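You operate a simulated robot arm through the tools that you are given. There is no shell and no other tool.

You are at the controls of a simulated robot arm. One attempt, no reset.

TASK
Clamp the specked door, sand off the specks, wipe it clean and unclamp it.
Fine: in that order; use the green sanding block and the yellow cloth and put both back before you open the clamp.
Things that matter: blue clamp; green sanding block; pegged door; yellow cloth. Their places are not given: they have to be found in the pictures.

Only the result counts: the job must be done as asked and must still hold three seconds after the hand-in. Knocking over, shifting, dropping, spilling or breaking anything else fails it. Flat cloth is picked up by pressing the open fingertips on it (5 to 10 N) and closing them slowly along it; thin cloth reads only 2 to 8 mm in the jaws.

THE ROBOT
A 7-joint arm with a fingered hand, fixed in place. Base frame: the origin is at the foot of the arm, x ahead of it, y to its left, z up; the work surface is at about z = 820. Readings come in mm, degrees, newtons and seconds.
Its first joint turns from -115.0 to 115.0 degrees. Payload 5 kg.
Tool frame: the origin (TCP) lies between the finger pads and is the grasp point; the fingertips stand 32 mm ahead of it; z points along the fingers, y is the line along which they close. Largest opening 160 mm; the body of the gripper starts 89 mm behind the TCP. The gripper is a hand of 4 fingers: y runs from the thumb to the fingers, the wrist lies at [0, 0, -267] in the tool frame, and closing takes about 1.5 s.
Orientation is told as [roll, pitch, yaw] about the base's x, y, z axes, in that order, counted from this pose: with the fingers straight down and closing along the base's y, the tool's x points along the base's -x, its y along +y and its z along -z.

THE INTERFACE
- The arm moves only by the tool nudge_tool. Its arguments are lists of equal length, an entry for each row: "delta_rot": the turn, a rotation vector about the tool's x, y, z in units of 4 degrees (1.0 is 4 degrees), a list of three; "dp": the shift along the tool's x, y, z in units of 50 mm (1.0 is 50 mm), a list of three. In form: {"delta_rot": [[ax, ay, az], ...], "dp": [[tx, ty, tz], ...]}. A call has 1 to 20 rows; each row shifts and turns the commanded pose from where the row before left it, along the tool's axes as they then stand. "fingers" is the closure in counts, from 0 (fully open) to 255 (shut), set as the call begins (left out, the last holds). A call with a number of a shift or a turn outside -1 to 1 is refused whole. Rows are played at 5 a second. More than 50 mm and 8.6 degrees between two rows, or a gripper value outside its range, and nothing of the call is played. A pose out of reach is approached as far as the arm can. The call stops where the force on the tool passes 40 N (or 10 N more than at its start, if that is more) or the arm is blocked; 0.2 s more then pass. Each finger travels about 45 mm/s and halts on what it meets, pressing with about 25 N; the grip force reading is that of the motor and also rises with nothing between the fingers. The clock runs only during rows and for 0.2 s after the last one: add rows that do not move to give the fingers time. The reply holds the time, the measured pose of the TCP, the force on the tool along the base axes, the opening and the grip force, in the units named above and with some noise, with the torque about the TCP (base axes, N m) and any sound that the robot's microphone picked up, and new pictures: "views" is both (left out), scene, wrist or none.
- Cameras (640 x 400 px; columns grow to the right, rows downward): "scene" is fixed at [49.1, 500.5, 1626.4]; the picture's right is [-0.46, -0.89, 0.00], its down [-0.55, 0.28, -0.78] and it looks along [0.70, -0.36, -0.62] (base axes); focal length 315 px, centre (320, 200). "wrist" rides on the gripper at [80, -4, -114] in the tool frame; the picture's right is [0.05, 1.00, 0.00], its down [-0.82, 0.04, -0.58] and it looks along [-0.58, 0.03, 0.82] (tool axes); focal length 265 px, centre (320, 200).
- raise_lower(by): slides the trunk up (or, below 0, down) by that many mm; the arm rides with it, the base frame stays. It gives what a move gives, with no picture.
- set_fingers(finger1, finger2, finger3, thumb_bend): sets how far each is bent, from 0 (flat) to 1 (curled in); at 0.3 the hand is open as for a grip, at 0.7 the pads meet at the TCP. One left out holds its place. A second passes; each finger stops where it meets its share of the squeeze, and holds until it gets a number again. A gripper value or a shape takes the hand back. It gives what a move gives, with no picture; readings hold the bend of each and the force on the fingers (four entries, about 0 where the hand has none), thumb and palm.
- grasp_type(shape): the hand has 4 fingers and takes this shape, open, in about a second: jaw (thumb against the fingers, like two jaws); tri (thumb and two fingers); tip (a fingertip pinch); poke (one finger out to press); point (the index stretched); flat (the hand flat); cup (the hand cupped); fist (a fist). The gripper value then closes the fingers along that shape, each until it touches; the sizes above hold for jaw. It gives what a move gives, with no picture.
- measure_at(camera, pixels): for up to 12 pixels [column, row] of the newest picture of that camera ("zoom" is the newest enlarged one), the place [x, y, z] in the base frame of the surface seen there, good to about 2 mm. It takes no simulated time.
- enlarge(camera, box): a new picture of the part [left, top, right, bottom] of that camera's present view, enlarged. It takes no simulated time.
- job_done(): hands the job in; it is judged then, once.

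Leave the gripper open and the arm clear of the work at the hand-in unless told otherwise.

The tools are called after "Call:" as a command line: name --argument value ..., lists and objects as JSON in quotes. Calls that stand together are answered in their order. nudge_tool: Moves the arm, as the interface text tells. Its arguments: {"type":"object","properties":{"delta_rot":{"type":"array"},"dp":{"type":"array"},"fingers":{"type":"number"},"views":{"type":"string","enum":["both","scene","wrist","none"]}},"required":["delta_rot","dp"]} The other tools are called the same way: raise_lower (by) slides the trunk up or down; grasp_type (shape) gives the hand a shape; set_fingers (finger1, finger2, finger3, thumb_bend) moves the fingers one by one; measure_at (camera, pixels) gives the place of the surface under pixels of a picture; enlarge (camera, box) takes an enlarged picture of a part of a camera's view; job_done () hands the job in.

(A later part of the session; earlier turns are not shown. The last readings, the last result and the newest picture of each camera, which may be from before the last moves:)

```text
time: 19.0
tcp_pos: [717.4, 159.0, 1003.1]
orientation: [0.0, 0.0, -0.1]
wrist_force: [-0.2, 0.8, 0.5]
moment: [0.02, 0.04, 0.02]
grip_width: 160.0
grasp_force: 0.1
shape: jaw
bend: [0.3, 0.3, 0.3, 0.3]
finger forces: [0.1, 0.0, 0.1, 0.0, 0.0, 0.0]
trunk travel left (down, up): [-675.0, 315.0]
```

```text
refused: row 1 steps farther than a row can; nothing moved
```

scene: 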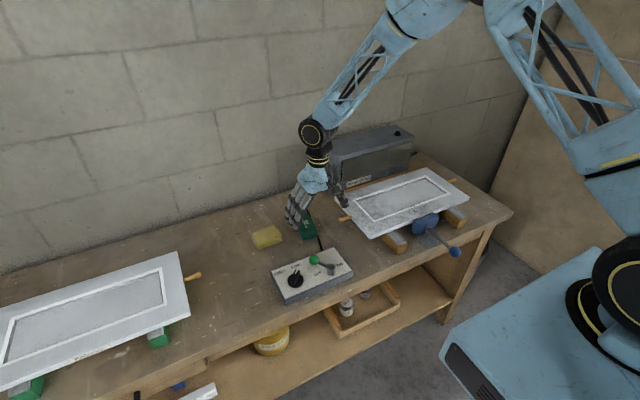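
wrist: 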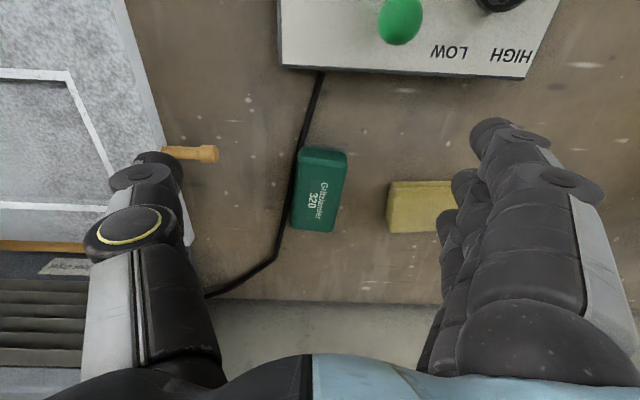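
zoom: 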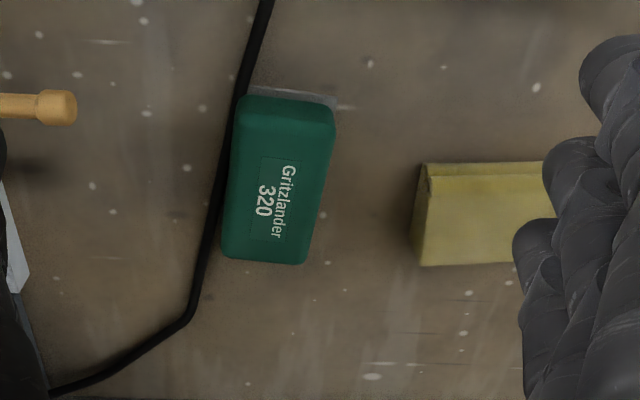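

Call:
nudge_tool --delta_rot '[[0, 0, 0], [0, 0, 0], [0, 0, 0], [0, 0, 0.74], [0, 0, 0.74], [0, 0, 0], [0, 0, 0], [0, 0, 0]]' --dp '[[-0.66, 0.01, 0.3], [-0.66, 0.01, 0.3], [-0.65, 0, 0.3], [0, 0, 0.3], [0, 0, 0], [0, 0, 0], [0, 0, 0], [0, 0, 0]]' --fingers 90 --views "both"

```text
time: 20.8
tcp_pos: [817.0, 159.7, 943.2]
orientation: [-0.1, 0.1, -6.0]
wrist_force: [0.5, 0.1, -0.3]
moment: [0.01, 0.02, -0.01]
grip_width: 104.1
grasp_force: 0.0
shape: jaw
bend: [0.7, 0.7, 0.7, 0.66]
finger forces: [0.1, 0.0, 0.1, 0.0, 0.0, 0.0]
trunk travel left (down, up): [-675.0, 315.0]
```

scene: 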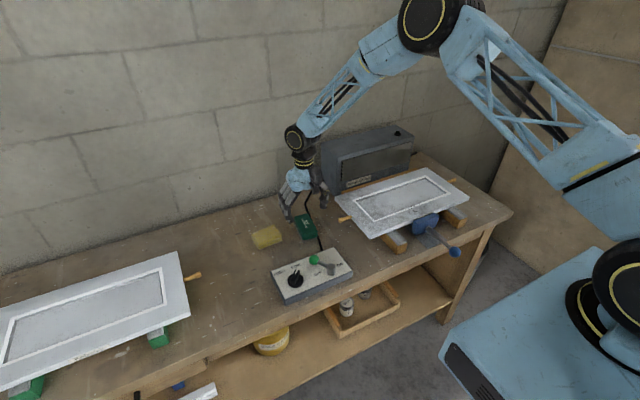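
wrist: 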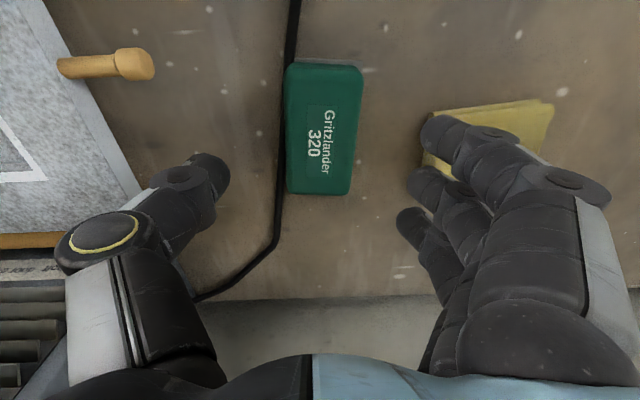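

Yaw is -6°, opening 104 mm. The block shows centred at about (325,128). I measure its edges once more from here.

Call:
measure_at --camera "wrist" --pixels '[[290, 80], [357, 80], [290, 185], [347, 188], [325, 130], [292, 130], [354, 130], [325, 66], [322, 190], [284, 130], [290, 40], [275, 240]]'

Call:
enlarge --camera "wrist" --box '[180, 20, 460, 260]'

```text
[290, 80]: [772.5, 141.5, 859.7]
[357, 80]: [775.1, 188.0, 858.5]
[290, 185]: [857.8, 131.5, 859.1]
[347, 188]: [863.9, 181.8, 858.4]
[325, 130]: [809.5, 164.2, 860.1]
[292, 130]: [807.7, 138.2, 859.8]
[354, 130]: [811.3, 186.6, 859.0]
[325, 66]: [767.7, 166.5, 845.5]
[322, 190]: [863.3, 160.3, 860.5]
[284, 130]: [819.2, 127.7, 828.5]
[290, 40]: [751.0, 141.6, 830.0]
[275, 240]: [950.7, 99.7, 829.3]
```

```text
1.67 times, centred on (320, 140) of wrist
```

zoom: 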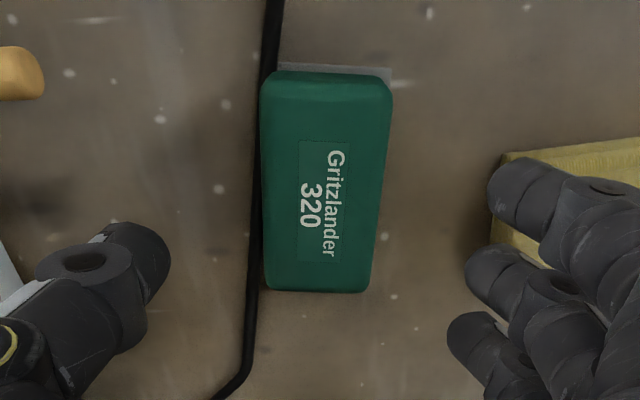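

I descend to TCP z≈866, leaving the tips a little above the cord (top z≈829).

Call:
nudge_tool --delta_rot '[[0, 0, 0], [0, 0, 0], [0, 0, 0], [0, 0, 0], [0, 0, 0]]' --dp '[[0, 0.04, 0.4], [0, 0, 0.4], [0, 0, 0.4], [0, 0, 0.3], [0, 0, 0]]' --views "both"

Call:
enlarge --camera "scene" --box '[240, 170, 360, 265]'

```text
time: 22.0
tcp_pos: [816.1, 161.5, 866.2]
orientation: [0.0, 0.0, -5.9]
wrist_force: [-0.4, 1.1, 0.1]
moment: [0.01, 0.0, -0.03]
grip_width: 103.8
grasp_force: 0.1
shape: jaw
bend: [0.7, 0.7, 0.7, 0.66]
finger forces: [0.1, 0.1, 0.0, 0.1, 0.1, 0.0]
trunk travel left (down, up): [-675.0, 315.0]
```

scene: 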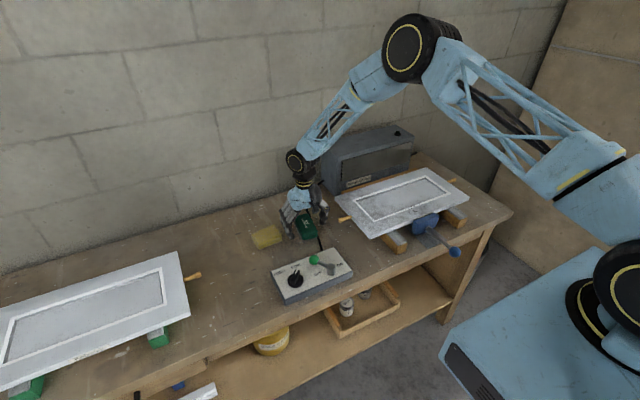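
wrist: 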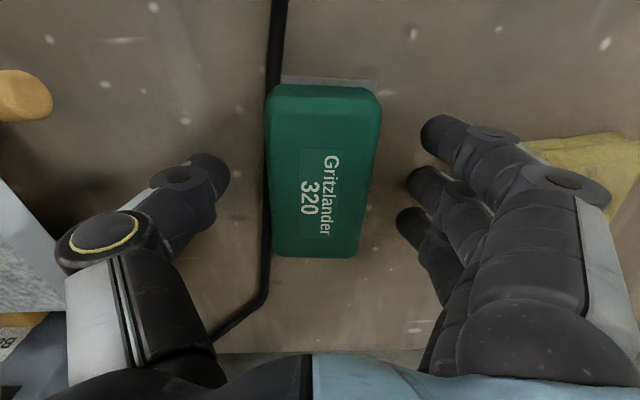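

```text
4.21 times, centred on (300, 218) of scene
```

zoom: 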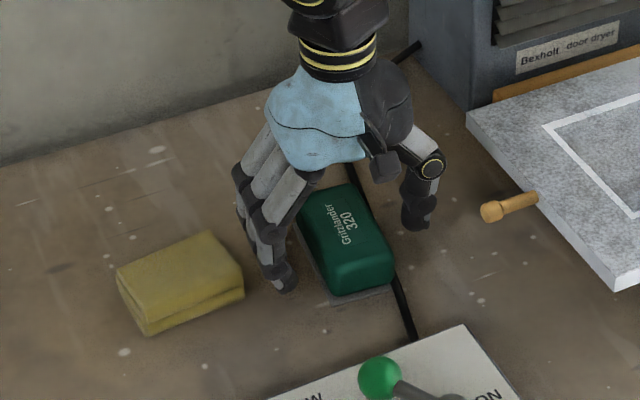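

The hand straddles the block. I close on it.

Call:
nudge_tool --delta_rot '[[0, 0, 0], [0, 0, 0], [0, 0, 0], [0, 0, 0], [0, 0, 0], [0, 0, 0], [0, 0, 0]]' --dp '[[0, 0, 0], [0, 0, 0], [0, 0, 0], [0, 0, 0], [0, 0, 0], [0, 0, 0], [0, 0, 0]]' --fingers 255 --views "both"

Call:
enlarge --camera "scene" --box '[240, 170, 360, 265]'

```text
time: 23.6
tcp_pos: [816.7, 161.9, 867.0]
orientation: [0.0, 0.0, -6.0]
wrist_force: [-0.1, 0.1, -0.3]
moment: [0.03, 0.01, -0.03]
grip_width: 54.0
grasp_force: 24.8
shape: jaw
bend: [0.73, 0.73, 0.73, 0.7]
finger forces: [7.5, 7.4, 7.3, 0.0, 22.4, 0.0]
trunk travel left (down, up): [-675.0, 315.0]
```

scene: 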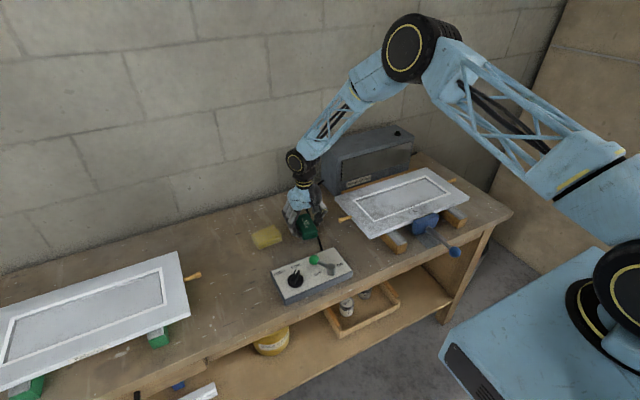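
wrist: 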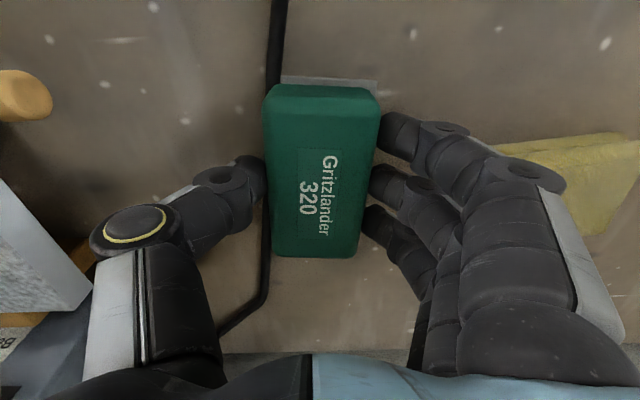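

```text
4.21 times, centred on (300, 218) of scene
```

zoom: 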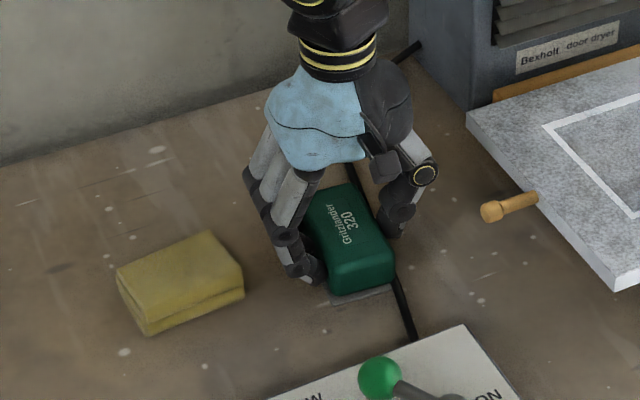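

Firm grip: 54 mm, even finger forces. Block home pose: TCP (816.7,161.9,867), yaw -6. I lift 100 mm.

Call:
nudge_tool --delta_rot '[[0, 0, 0], [0, 0, 0], [0, 0, 0], [0, 0, 0], [0, 0, 0]]' --dp '[[0, 0, -0.2], [0, 0, -0.5], [0, 0, -0.7], [0, 0, -0.7], [0, 0, 0]]' --views "both"

Call:
enlarge --camera "scene" --box '[240, 170, 360, 265]'

```text
time: 24.8
tcp_pos: [815.2, 161.6, 970.6]
orientation: [0.0, 0.0, -5.9]
wrist_force: [-0.1, -0.4, -1.1]
moment: [0.0, 0.01, 0.01]
grip_width: 54.0
grasp_force: 25.3
shape: jaw
bend: [0.73, 0.73, 0.73, 0.7]
finger forces: [7.4, 7.5, 7.5, 0.0, 22.5, 0.1]
trunk travel left (down, up): [-675.0, 315.0]
```

scene: 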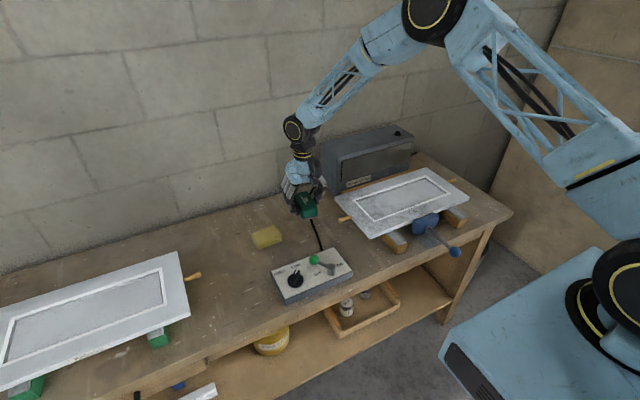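
wrist: 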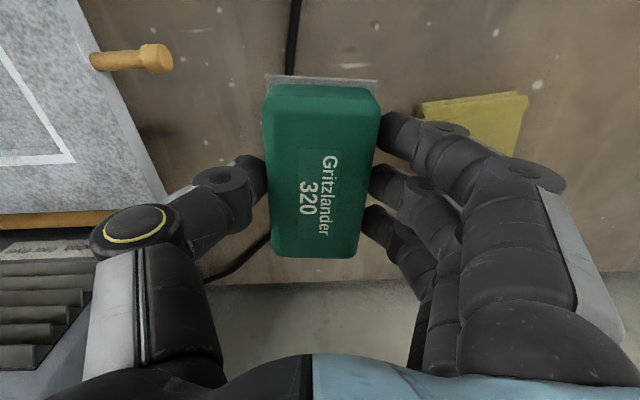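

```text
4.21 times, centred on (300, 218) of scene
```

zoom: 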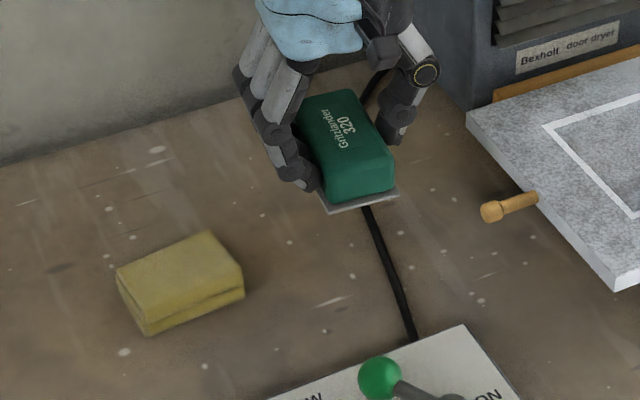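

The grey sandpaper sole came with the block (sole is 47 mm below the TCP). I turn back to yaw 0 and carry it over the specks at about (678,-218), z≈968.

Call:
nudge_tool --delta_rot '[[0, 0, -0.74], [0, 0, -0.74], [0, 0, 0], [0, 0, 0], [0, 0, 0], [0, 0, 0], [0, 0, 0], [0, 0, 0], [0, 0, 0], [0, 0, 0], [0, 0, 0], [0, 0, 0], [0, 0, 0]]' --dp '[[0, 0, 0], [0, 0, 0], [0.274, -0.76, 0], [0.274, -0.76, 0], [0.274, -0.76, 0], [0.274, -0.76, 0], [0.274, -0.76, 0], [0.274, -0.76, 0], [0.274, -0.76, 0], [0.274, -0.76, 0], [0.274, -0.76, 0], [0.274, -0.76, 0], [0, 0, 0]]' --views "both"

```text
time: 27.6
tcp_pos: [676.5, -217.7, 970.5]
orientation: [0.1, 0.0, 0.0]
wrist_force: [-0.1, 0.5, -2.1]
moment: [-0.02, 0.02, -0.04]
grip_width: 54.0
grasp_force: 25.3
shape: jaw
bend: [0.73, 0.73, 0.73, 0.7]
finger forces: [7.6, 7.7, 7.6, 0.0, 22.9, 0.0]
trunk travel left (down, up): [-675.0, 315.0]
```

scene: 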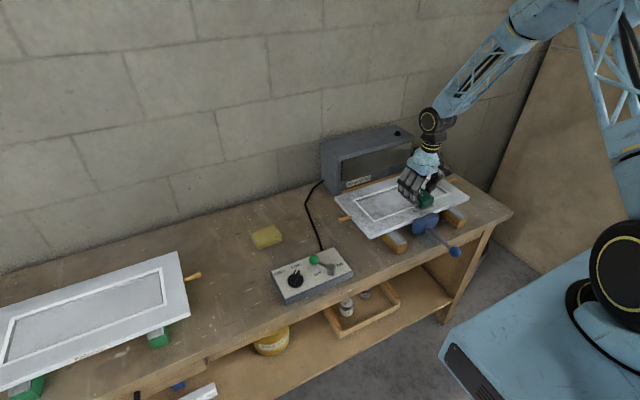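
wrist: 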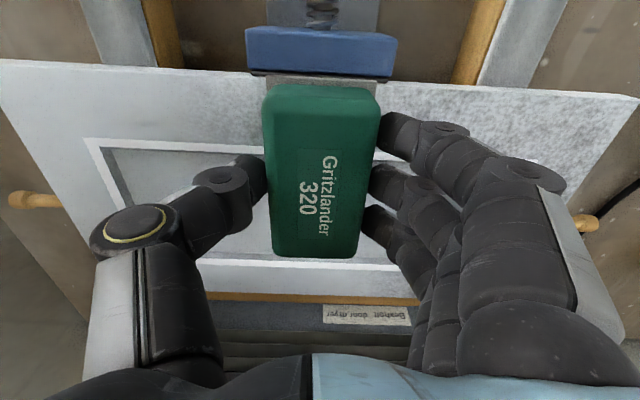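

The block hangs above the specks. I shift +8 mm in x to clear the clamp jaw and lower toward contact.

Call:
nudge_tool --delta_rot '[[0, 0, 0], [0, 0, 0], [0, 0, 0], [0, 0, 0], [0, 0, 0], [0, 0, 0]]' --dp '[[-0.16, 0, 0.3], [0, 0, 0.3], [0, 0, 0.04], [0, 0, 0.02], [0, 0, 0.02], [0, 0, 0]]' --views "none"

```text
time: 29.0
tcp_pos: [685.9, -219.6, 937.1]
orientation: [0.0, 0.0, 0.0]
wrist_force: [0.0, 0.4, -2.8]
moment: [0.02, 0.02, 0.0]
grip_width: 54.0
grasp_force: 25.2
shape: jaw
bend: [0.73, 0.73, 0.73, 0.7]
finger forces: [7.6, 7.6, 7.6, 0.1, 22.9, 0.0]
trunk travel left (down, up): [-675.0, 315.0]
```

Not touching yet (z 937). I lower in 1 mm rows until the upward force shows.

Call:
nudge_tool --delta_rot '[[0, 0, 0], [0, 0, 0], [0, 0, 0], [0, 0, 0]]' --dp '[[0, 0, 0.02], [0, 0, 0.02], [0, 0, 0.02], [0, 0, 0]]' --views "none"

```text
time: 30.0
tcp_pos: [685.7, -219.2, 935.6]
orientation: [0.0, 0.0, 0.0]
wrist_force: [-1.6, 0.2, 8.3]
moment: [0.07, 0.02, -0.03]
grip_width: 53.8
grasp_force: 24.9
shape: jaw
bend: [0.73, 0.73, 0.73, 0.7]
finger forces: [8.5, 8.4, 8.2, 0.0, 24.4, 0.0]
trunk travel left (down, up): [-675.0, 315.0]
```

Contact at z≈935.6 with about 10 N. I rub gently along y: +20, -40, +20 mm, and check.

Call:
nudge_tool --delta_rot '[[0, 0, 0], [0, 0, 0], [0, 0, 0], [0, 0, 0], [0, 0, 0], [0, 0, 0], [0, 0, 0], [0, 0, 0], [0, 0, 0]]' --dp '[[0, 0.2, 0], [0, 0.2, 0], [0, -0.2, 0], [0, -0.2, 0], [0, -0.2, 0], [0, -0.2, 0], [0, 0.2, 0], [0, 0.2, 0], [0, 0, 0]]' --views "both"

Call:
enlarge --camera "scene" --box '[360, 160, 480, 260]'

```text
time: 32.0
tcp_pos: [685.3, -219.6, 936.7]
orientation: [0.0, 0.1, -0.1]
wrist_force: [0.3, -0.3, -2.0]
moment: [0.01, 0.01, 0.01]
grip_width: 54.2
grasp_force: 24.7
shape: jaw
bend: [0.73, 0.73, 0.73, 0.7]
finger forces: [8.6, 8.5, 8.4, 0.0, 25.1, 0.0]
trunk travel left (down, up): [-675.0, 315.0]
```

scene: 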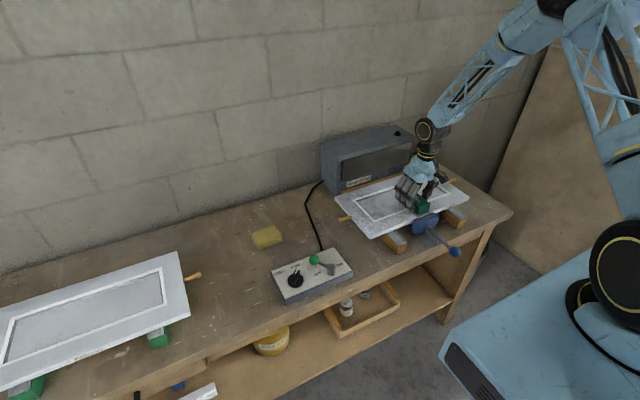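
wrist: 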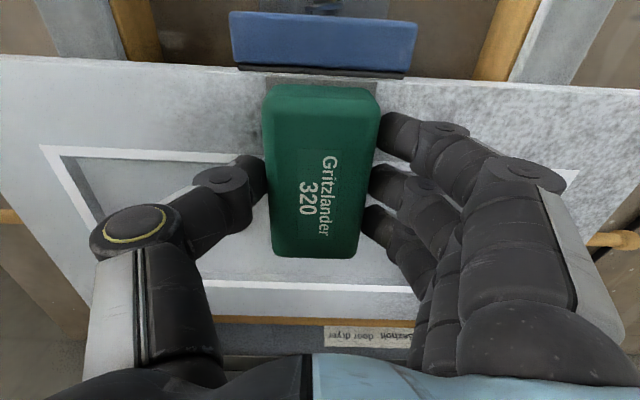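

```text
4.00 times, centred on (420, 210) of scene
```

zoom: 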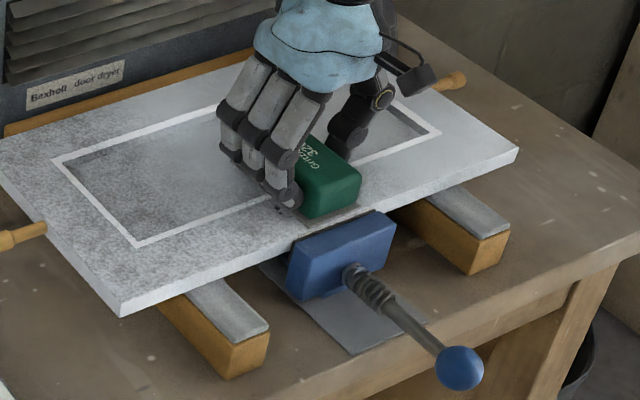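

The z-force shows the block floated off (-2 N) during the strokes. I press 2 mm further down and check force before stroking again.

Call:
nudge_tool --delta_rot '[[0, 0, 0], [0, 0, 0], [0, 0, 0]]' --dp '[[0, 0, 0.02], [0, 0, 0.02], [0, 0, 0]]' --views "none"

```text
time: 32.8
tcp_pos: [685.6, -219.6, 934.0]
orientation: [0.0, -0.1, 0.1]
wrist_force: [0.1, -0.2, 15.9]
moment: [0.03, -0.01, 0.01]
grip_width: 54.2
grasp_force: 25.1
shape: jaw
bend: [0.73, 0.73, 0.73, 0.7]
finger forces: [8.9, 9.0, 8.7, 0.1, 26.7, 0.0]
trunk travel left (down, up): [-675.0, 315.0]
```

About 18 N now. I stroke +y 20 mm and read.

Call:
nudge_tool --delta_rot '[[0, 0, 0], [0, 0, 0]]' --dp '[[0, 0.2, 0], [0, 0.2, 0]]' --views "none"

Call:
nudge_tool --delta_rot '[[0, 0, 0], [0, 0, 0], [0, 0, 0], [0, 0, 0]]' --dp '[[0, -0.2, 0], [0, -0.2, 0], [0, -0.2, 0], [0, -0.2, 0]]' --views "none"

```text
time: 33.4
tcp_pos: [685.7, -199.8, 934.7]
orientation: [0.0, -0.1, 0.0]
wrist_force: [-0.2, -6.9, 19.5]
moment: [-0.28, 0.01, -0.01]
grip_width: 55.0
grasp_force: 25.3
shape: jaw
bend: [0.74, 0.74, 0.74, 0.71]
finger forces: [7.6, 7.6, 7.5, 0.1, 29.4, 0.0]
trunk travel left (down, up): [-675.0, 315.0]
```

```text
time: 34.4
tcp_pos: [685.0, -238.0, 933.7]
orientation: [0.0, -0.1, 0.0]
wrist_force: [1.5, 7.3, 22.7]
moment: [0.43, 0.04, -0.02]
grip_width: 55.5
grasp_force: 24.8
shape: jaw
bend: [0.74, 0.74, 0.74, 0.71]
finger forces: [10.4, 10.4, 10.2, 0.1, 24.3, 0.0]
trunk travel left (down, up): [-675.0, 315.0]
```

Friction ±7 N under ~20 N: real sanding contact. I do several more back-and-forth strokes along y with small x shifts.

Call:
nudge_tool --delta_rot '[[0, 0, 0], [0, 0, 0], [0, 0, 0], [0, 0, 0], [0, 0, 0], [0, 0, 0], [0, 0, 0], [0, 0, 0], [0, 0, 0], [0, 0, 0], [0, 0, 0], [0, 0, 0], [0, 0, 0], [0, 0, 0], [0, 0, 0]]' --dp '[[0, 0.2, 0], [0, 0.2, 0], [0, 0.2, 0], [0, 0.2, 0], [0, 0.2, 0], [0, -0.2, 0], [0, -0.2, 0], [0, -0.2, 0], [0, -0.2, 0], [0, -0.2, 0], [0, 0.2, 0], [0, 0.2, 0], [0, 0.2, 0], [0, 0.2, 0], [0, 0, 0]]' --views "both"

Call:
enlarge --camera "scene" --box '[360, 160, 480, 260]'

```text
time: 37.6
tcp_pos: [687.2, -198.8, 934.9]
orientation: [0.0, -0.1, -0.1]
wrist_force: [0.7, -6.7, 17.5]
moment: [-0.2, 0.0, 0.0]
grip_width: 55.2
grasp_force: 25.0
shape: jaw
bend: [0.74, 0.74, 0.74, 0.71]
finger forces: [7.8, 7.8, 7.7, 0.0, 30.1, 0.0]
trunk travel left (down, up): [-675.0, 315.0]
```

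scene: 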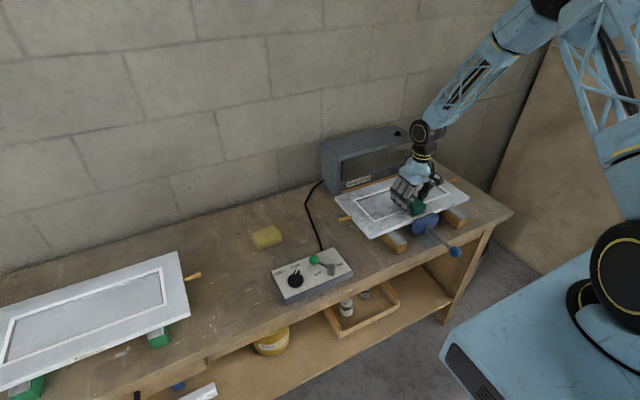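
wrist: 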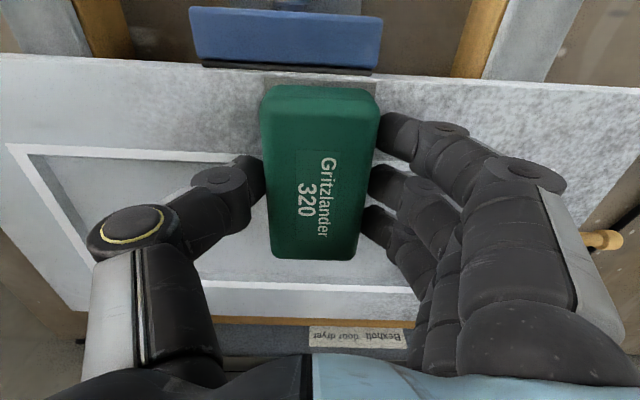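

```text
4.00 times, centred on (420, 210) of scene
```

zoom: 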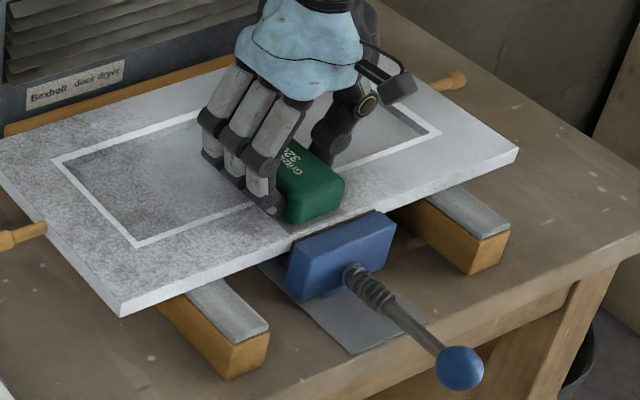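

The visible strip around the block looks speck-free. I lift and move the hand -y by 150 mm to see the sanded area.

Call:
nudge_tool --delta_rot '[[0, 0, 0], [0, 0, 0], [0, 0, 0], [0, 0, 0], [0, 0, 0], [0, 0, 0]]' --dp '[[0, 0, -0.3], [0, 0, -0.6], [0, -0.9, 0], [0, -0.9, 0], [0, -0.9, 0], [0, 0, 0]]' --views "both"

Call:
enlarge --camera "scene" --box '[380, 180, 460, 245]'

Call:
enlarge --camera "wrist" --box '[360, 20, 640, 200]'

```text
time: 39.0
tcp_pos: [686.1, -333.0, 979.6]
orientation: [0.0, -0.1, 0.0]
wrist_force: [0.3, 0.0, -1.8]
moment: [-0.01, -0.02, 0.03]
grip_width: 54.9
grasp_force: 24.8
shape: jaw
bend: [0.74, 0.74, 0.74, 0.71]
finger forces: [8.2, 8.1, 7.9, 0.1, 24.1, 0.0]
trunk travel left (down, up): [-675.0, 315.0]
```

scene: 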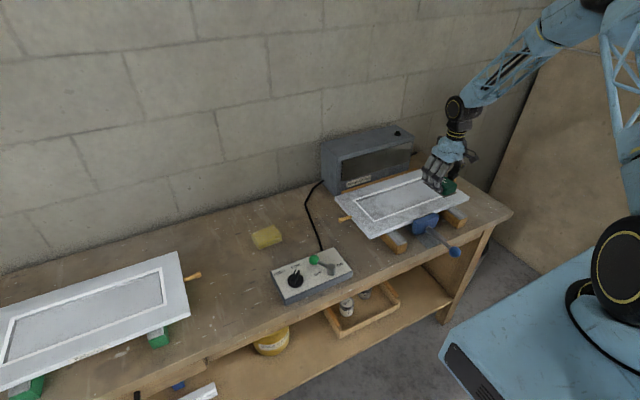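
wrist: 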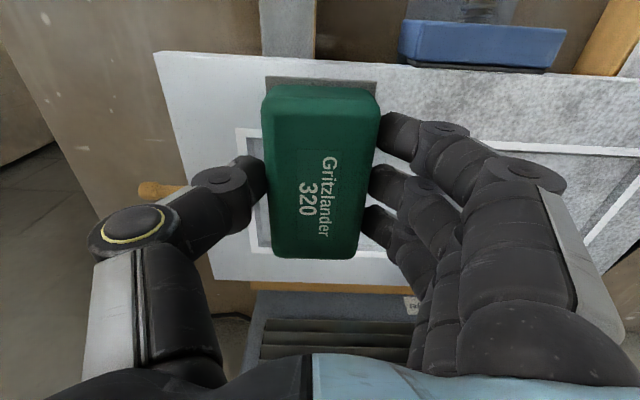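

```text
6.15 times, centred on (420, 212) of scene
```

zoom: 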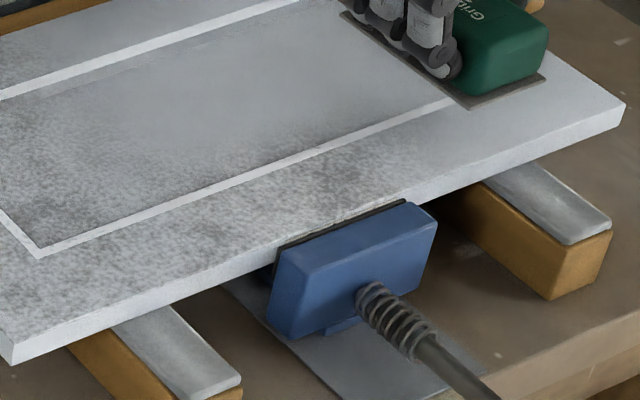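

```text
2.22 times, centred on (500, 110) of wrist
```

zoom: 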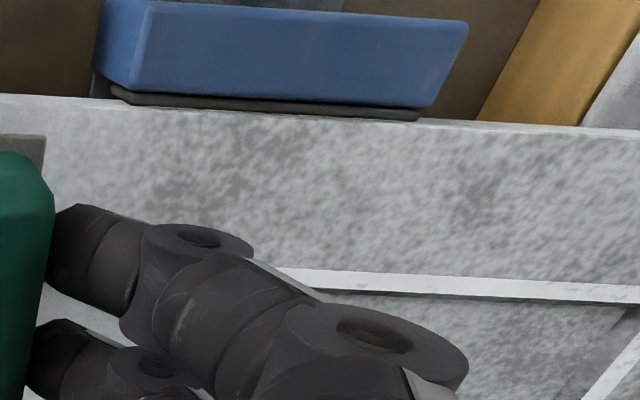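

Specks look gone in both views. To double check from the other side, I move the hand to y≈-100 so the sanded area shows at the wrist picture's left.

Call:
nudge_tool --delta_rot '[[0, 0, 0], [0, 0, 0], [0, 0, 0], [0, 0, 0], [0, 0, 0], [0, 0, 0]]' --dp '[[0, 0.9, -0.2], [0, 0.9, -0.2], [0, 0.9, -0.2], [0, 0.9, 0], [0, 0.9, 0], [0, 0, 0]]' --views "both"

Call:
enlarge --camera "wrist" --box '[60, 20, 300, 180]'

Call:
enlarge --camera "scene" --box '[330, 160, 480, 260]'

```text
time: 40.4
tcp_pos: [687.1, -108.8, 1007.3]
orientation: [0.0, 0.0, -0.1]
wrist_force: [-0.1, 0.5, -1.8]
moment: [0.01, 0.02, 0.0]
grip_width: 55.1
grasp_force: 25.0
shape: jaw
bend: [0.74, 0.74, 0.74, 0.71]
finger forces: [8.1, 8.2, 8.0, 0.0, 24.4, 0.0]
trunk travel left (down, up): [-675.0, 315.0]
```

scene: 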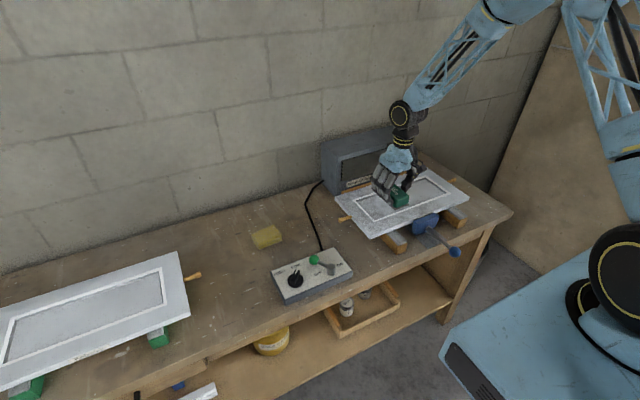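
wrist: 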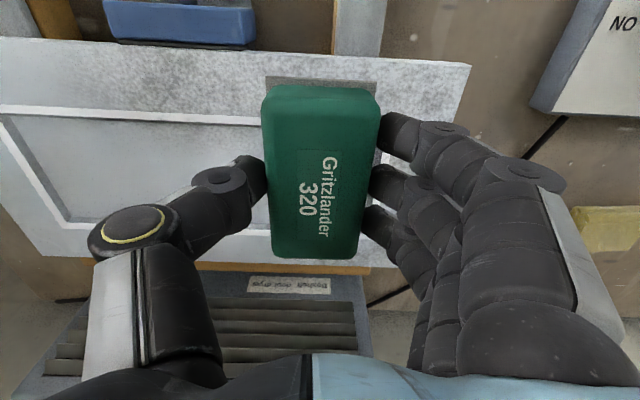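

```text
2.50 times, centred on (180, 100) of wrist
```

zoom: 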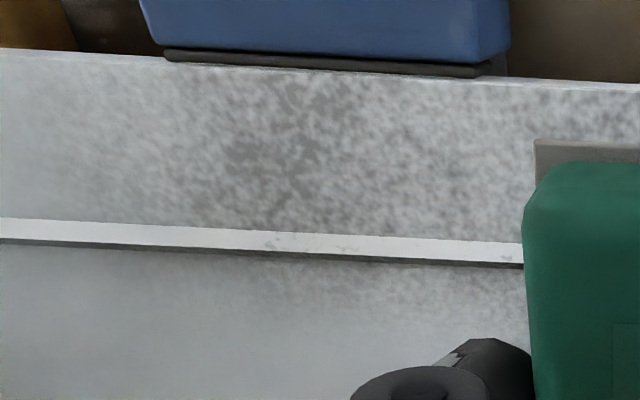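

```text
4.00 times, centred on (405, 210) of scene
```

zoom: 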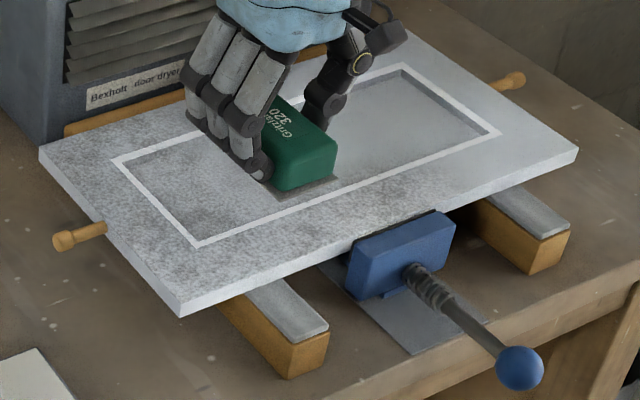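

All specks are gone; what remains is a mottled dust film over the front and left part of the door, for the cloth. Now I take the block home: to above (816.7,161.9) with yaw -6.

Call:
nudge_tool --delta_rot '[[0, 0, 0], [0, 0, 0], [0, 0, 0], [0, 0, 0], [0, 0, 0], [0, 0, 0], [0, 0, 0], [0, 0, 0], [0, 0, 0.74], [0, 0, 0.74], [0, 0, 0]]' --dp '[[-0.324, 0.677, 0.1], [-0.324, 0.677, 0.1], [-0.324, 0.677, 0.1], [-0.324, 0.677, 0.1], [-0.324, 0.677, 0.1], [-0.324, 0.677, 0.1], [-0.324, 0.677, 0.1], [-0.324, 0.677, 0.1], [0, 0, 0], [0, 0, 0], [0, 0, 0]]' --views "both"

```text
time: 42.8
tcp_pos: [818.4, 163.6, 968.3]
orientation: [-0.1, -0.1, -5.9]
wrist_force: [-0.5, -0.4, -1.2]
moment: [-0.01, 0.01, -0.02]
grip_width: 55.0
grasp_force: 25.3
shape: jaw
bend: [0.74, 0.74, 0.74, 0.71]
finger forces: [8.1, 8.1, 7.9, 0.0, 24.2, 0.0]
trunk travel left (down, up): [-675.0, 315.0]
```

scene: 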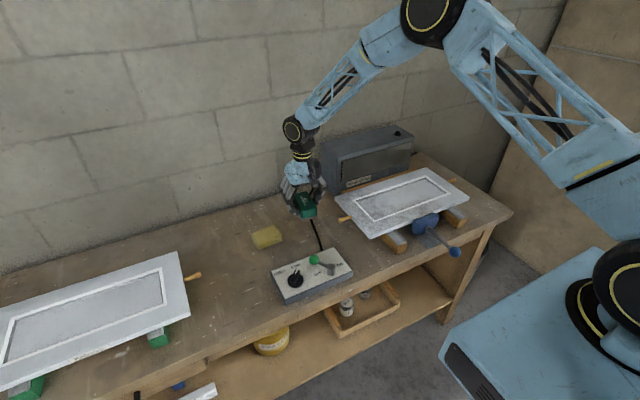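
wrist: 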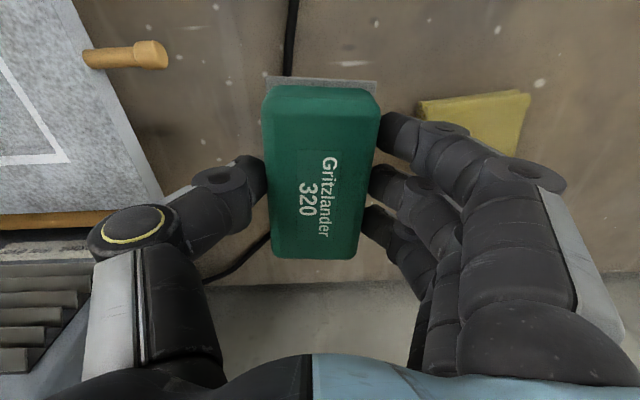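

Position matches home within ~2 mm. I correct and lower, slowing near the bench.

Call:
nudge_tool --delta_rot '[[0, 0, 0], [0, 0, 0], [0, 0, 0], [0, 0, 0], [0, 0, 0]]' --dp '[[0.03, -0.037, 0.6], [0, 0, 0.6], [0, 0, 0.5], [0, 0, 0.22], [0, 0, 0]]' --views "none"

```text
time: 44.0
tcp_pos: [814.5, 161.0, 871.7]
orientation: [0.0, 0.0, -5.9]
wrist_force: [-0.2, 0.3, -0.8]
moment: [0.04, 0.01, 0.02]
grip_width: 54.7
grasp_force: 25.1
shape: jaw
bend: [0.74, 0.74, 0.74, 0.71]
finger forces: [8.0, 8.1, 7.9, 0.1, 24.2, 0.0]
trunk travel left (down, up): [-675.0, 315.0]
```

z 871.7, slightly low in x by ~2 mm; I correct and lower in 1 mm rows until touch.

Call:
nudge_tool --delta_rot '[[0, 0, 0], [0, 0, 0], [0, 0, 0], [0, 0, 0], [0, 0, 0]]' --dp '[[-0.03, 0.01, 0.02], [0, 0, 0.02], [0, 0, 0.02], [0, 0, 0.02], [0, 0, 0]]' --views "none"

```text
time: 45.2
tcp_pos: [815.9, 161.6, 868.7]
orientation: [0.0, -0.1, -5.9]
wrist_force: [0.1, 0.2, -1.9]
moment: [0.03, 0.0, -0.01]
grip_width: 55.0
grasp_force: 24.9
shape: jaw
bend: [0.74, 0.74, 0.74, 0.71]
finger forces: [8.1, 8.1, 8.0, 0.1, 24.1, 0.0]
trunk travel left (down, up): [-675.0, 315.0]
```

Call:
nudge_tool --delta_rot '[[0, 0, 0], [0, 0, 0], [0, 0, 0], [0, 0, 0]]' --dp '[[0, 0, 0.02], [0, 0, 0.02], [0, 0, 0.01], [0, 0, 0]]' --views "none"

```text
time: 46.2
tcp_pos: [816.6, 162.0, 865.2]
orientation: [0.1, 0.0, -6.0]
wrist_force: [-1.6, -0.1, 4.5]
moment: [0.16, -0.01, -0.03]
grip_width: 54.6
grasp_force: 25.0
shape: jaw
bend: [0.74, 0.74, 0.74, 0.71]
finger forces: [8.1, 8.1, 7.9, 0.0, 24.8, 0.0]
trunk travel left (down, up): [-675.0, 315.0]
```

Touching the bench (about 6 N) at the home pose. I open to the 104 mm setting (clear of cloth) and check.

Call:
nudge_tool --delta_rot '[[0, 0, 0], [0, 0, 0], [0, 0, 0], [0, 0, 0], [0, 0, 0], [0, 0, 0]]' --dp '[[0, 0, 0], [0, 0, 0], [0, 0, 0], [0, 0, 0], [0, 0, 0], [0, 0, 0]]' --fingers 90 --views "both"

```text
time: 47.6
tcp_pos: [817.0, 161.1, 865.4]
orientation: [0.1, 0.0, -6.1]
wrist_force: [-0.5, -0.2, -0.2]
moment: [0.01, -0.01, -0.01]
grip_width: 103.3
grasp_force: 0.1
shape: jaw
bend: [0.7, 0.7, 0.7, 0.67]
finger forces: [0.0, 0.0, 0.0, 0.0, 0.0, 0.0]
trunk travel left (down, up): [-675.0, 315.0]
```

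scene: 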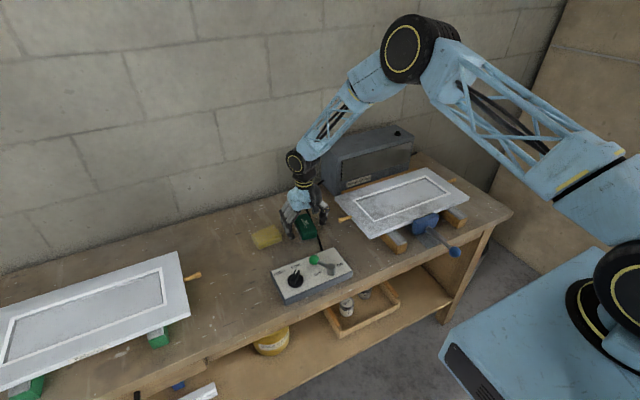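
wrist: 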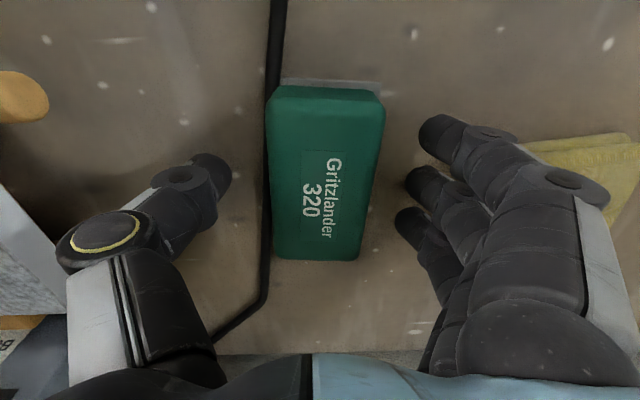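

The block is back as it was. I rise straight up, turn to yaw 0 and go view the cloth from about (740,303,1000).

Call:
nudge_tool --delta_rot '[[0, 0, 0], [0, 0, 0], [0, 0, 0], [0, 0, 0], [0, 0, -0.74], [0, 0, -0.74], [0, 0, 0], [0, 0, 0], [0, 0, 0], [0, 0, 0], [0, 0, 0]]' --dp '[[0, 0, -0.4], [0, 0, -0.8], [0, 0, -0.8], [0, 0, -0.7], [0, 0, 0], [0, 0, 0], [0.4, 0.7, 0], [0.4, 0.7, 0], [0.4, 0.7, 0], [0.4, 0.7, 0], [0, 0, 0]]' --views "both"

Call:
enlarge --camera "wrist" --box '[200, 80, 460, 300]'

```text
time: 50.0
tcp_pos: [735.0, 300.1, 998.9]
orientation: [0.1, 0.0, 0.0]
wrist_force: [0.8, -1.2, 0.0]
moment: [0.03, -0.01, 0.02]
grip_width: 103.2
grasp_force: 0.1
shape: jaw
bend: [0.7, 0.7, 0.7, 0.67]
finger forces: [0.0, 0.1, 0.0, 0.0, 0.1, 0.0]
trunk travel left (down, up): [-675.0, 315.0]
```

scene: 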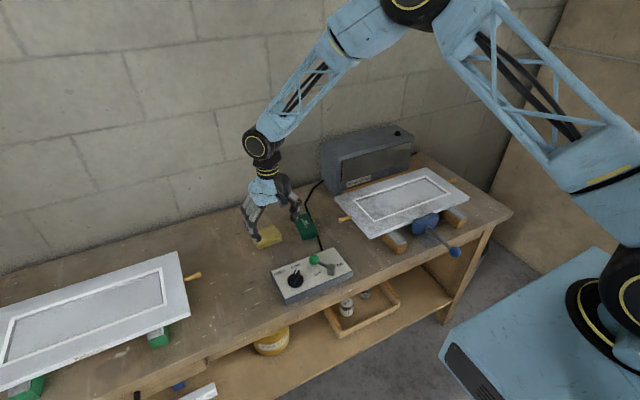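
wrist: 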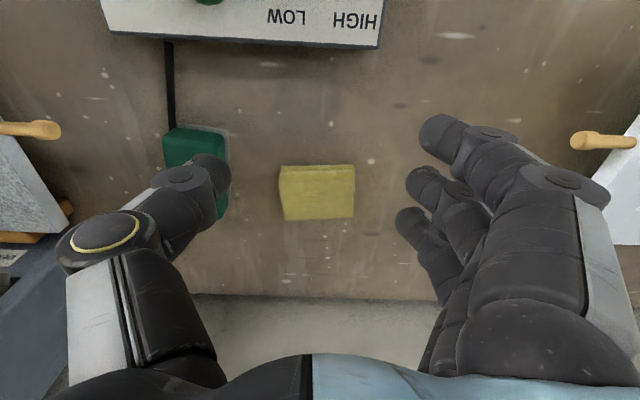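

```text
1.82 times, centred on (330, 190) of wrist
```

zoom: 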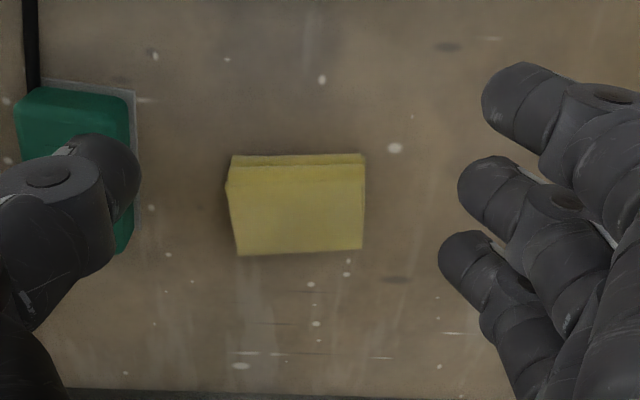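

Call:
measure_at --camera "zoom" --pixels '[[235, 180], [358, 172], [243, 248], [360, 243], [300, 210], [300, 160], [237, 160], [362, 157], [232, 200], [364, 205], [300, 248], [300, 170]]'

```text
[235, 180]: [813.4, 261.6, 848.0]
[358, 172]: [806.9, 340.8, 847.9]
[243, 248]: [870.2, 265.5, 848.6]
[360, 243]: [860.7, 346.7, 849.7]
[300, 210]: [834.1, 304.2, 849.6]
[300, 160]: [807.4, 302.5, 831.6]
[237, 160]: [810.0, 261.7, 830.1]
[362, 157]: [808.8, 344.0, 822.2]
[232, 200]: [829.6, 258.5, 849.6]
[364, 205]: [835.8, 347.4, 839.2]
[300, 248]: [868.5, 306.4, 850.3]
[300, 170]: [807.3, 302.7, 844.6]
```

Cloth pad: centre ≈ (837,304), about 63 (x) × 87 (y) × 28 high, turned about +5.5°. I go above it, turn to match, and open to about 115 mm.

Call:
nudge_tool --delta_rot '[[0, 0, 0], [0, 0, 0], [0, 0, 0], [0, 0, -0.69], [0, 0, -0.69], [0, 0, 0]]' --dp '[[-0.68, 0.027, 0.3], [-0.68, 0.027, 0.3], [-0.68, 0.027, 0.3], [0, 0, 0], [0, 0, 0], [0, 0, 0]]' --fingers 70 --views "both"

Call:
measure_at --camera "wrist" --pixels '[[290, 110], [345, 110], [270, 110], [370, 110], [320, 90], [320, 150], [320, 120]]'

```text
time: 51.4
tcp_pos: [838.0, 304.0, 955.0]
orientation: [0.0, 0.0, 5.6]
wrist_force: [0.0, 0.3, 0.0]
moment: [0.02, 0.02, 0.0]
grip_width: 115.7
grasp_force: 0.1
shape: jaw
bend: [0.65, 0.65, 0.65, 0.62]
finger forces: [0.1, 0.1, 0.1, 0.0, 0.0, 0.0]
trunk travel left (down, up): [-675.0, 315.0]
```

scene: 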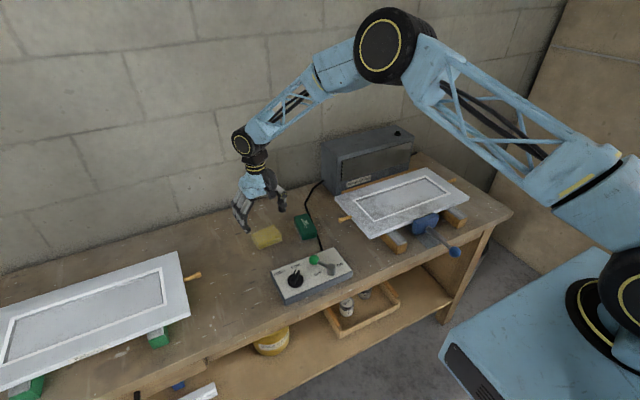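
wrist: 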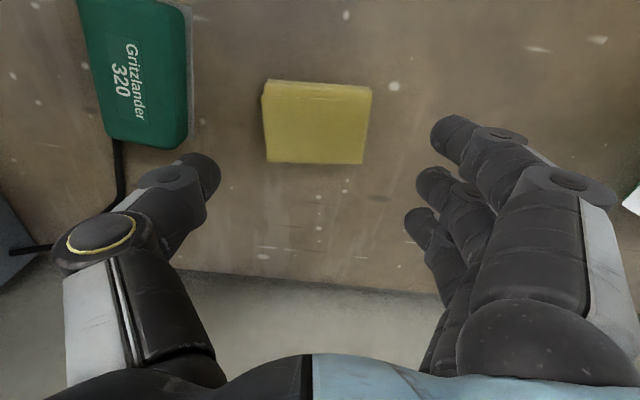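

```text
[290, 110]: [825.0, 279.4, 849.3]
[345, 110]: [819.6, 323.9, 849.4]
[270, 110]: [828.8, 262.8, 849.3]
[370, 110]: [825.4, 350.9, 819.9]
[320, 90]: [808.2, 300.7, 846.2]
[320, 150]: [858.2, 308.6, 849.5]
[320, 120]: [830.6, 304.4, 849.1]
```

The hand is aligned and centred over the cloth. I descend to TCP z≈861 (tips ~8 mm above the bench).

Call:
nudge_tool --delta_rot '[[0, 0, 0], [0, 0, 0], [0, 0, 0], [0, 0, 0], [0, 0, 0]]' --dp '[[0, 0, 0.5], [0, 0, 0.6], [0, 0, 0.5], [0, 0, 0.28], [0, 0, 0]]' --views "both"

Call:
enlarge --camera "scene" --box '[220, 180, 330, 265]'

```text
time: 52.6
tcp_pos: [838.2, 305.4, 861.6]
orientation: [0.0, 0.0, 5.6]
wrist_force: [-0.2, -0.2, 1.1]
moment: [0.01, -0.02, -0.01]
grip_width: 115.4
grasp_force: 0.0
shape: jaw
bend: [0.65, 0.65, 0.65, 0.62]
finger forces: [0.0, 0.1, 0.1, 0.1, 0.0, 0.1]
trunk travel left (down, up): [-675.0, 315.0]
```

scene: 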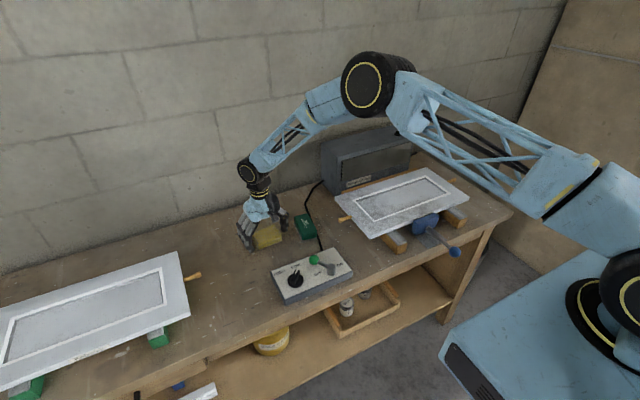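
wrist: 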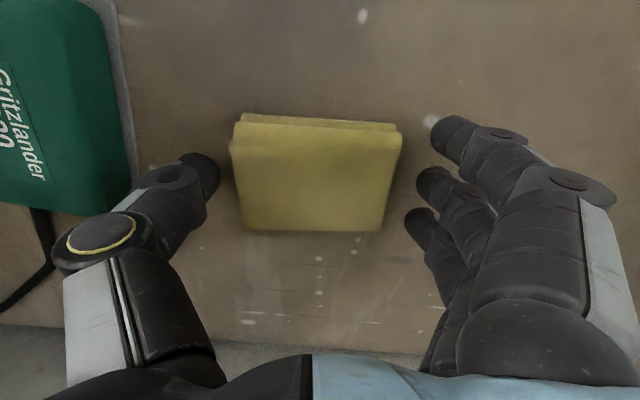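

```text
4.71 times, centred on (275, 222) of scene
```

zoom: 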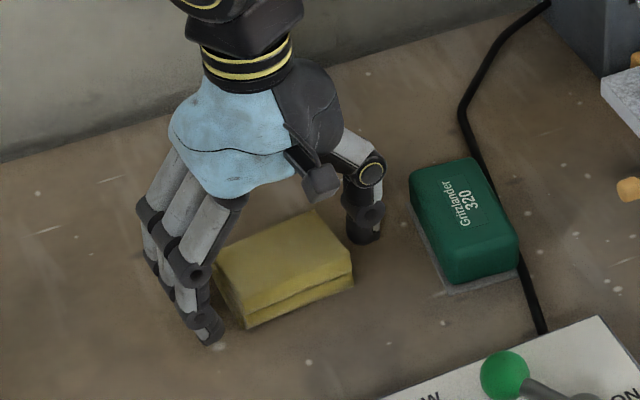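

The hand straddles the cloth well. I close on it.

Call:
nudge_tool --delta_rot '[[0, 0, 0], [0, 0, 0], [0, 0, 0], [0, 0, 0], [0, 0, 0], [0, 0, 0], [0, 0, 0]]' --dp '[[0, 0, 0], [0, 0, 0], [0, 0, 0], [0, 0, 0], [0, 0, 0], [0, 0, 0], [0, 0, 0]]' --fingers 255 --views "both"

Call:
enlarge --camera "scene" --box '[220, 180, 330, 265]'

```text
time: 54.2
tcp_pos: [838.2, 305.4, 860.5]
orientation: [0.0, -0.1, 5.5]
wrist_force: [-0.4, 0.5, 0.0]
moment: [0.01, 0.02, -0.01]
grip_width: 83.9
grasp_force: 25.2
shape: jaw
bend: [0.72, 0.72, 0.72, 0.7]
finger forces: [7.3, 7.4, 7.5, 0.1, 22.5, 0.1]
trunk travel left (down, up): [-675.0, 315.0]
```

scene: 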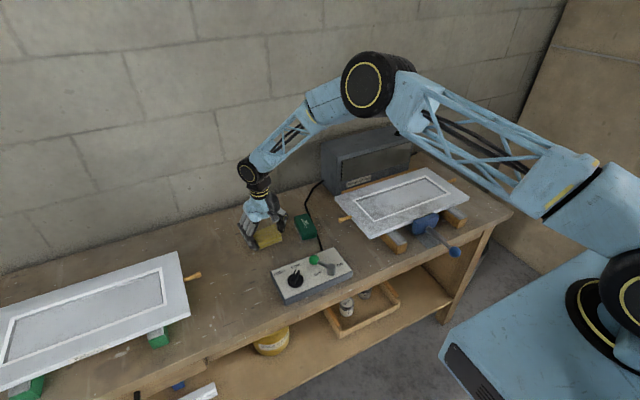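
wrist: 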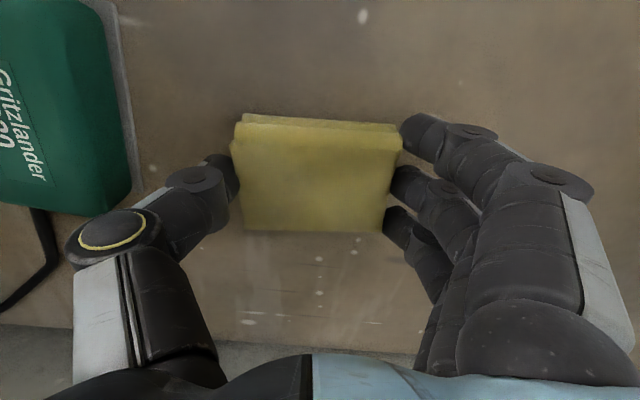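

```text
4.71 times, centred on (275, 222) of scene
```

zoom: 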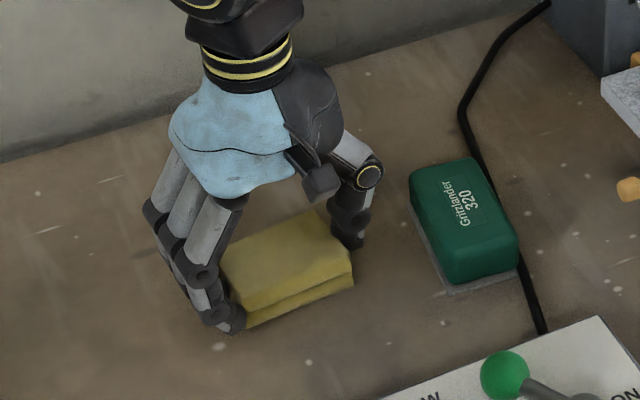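

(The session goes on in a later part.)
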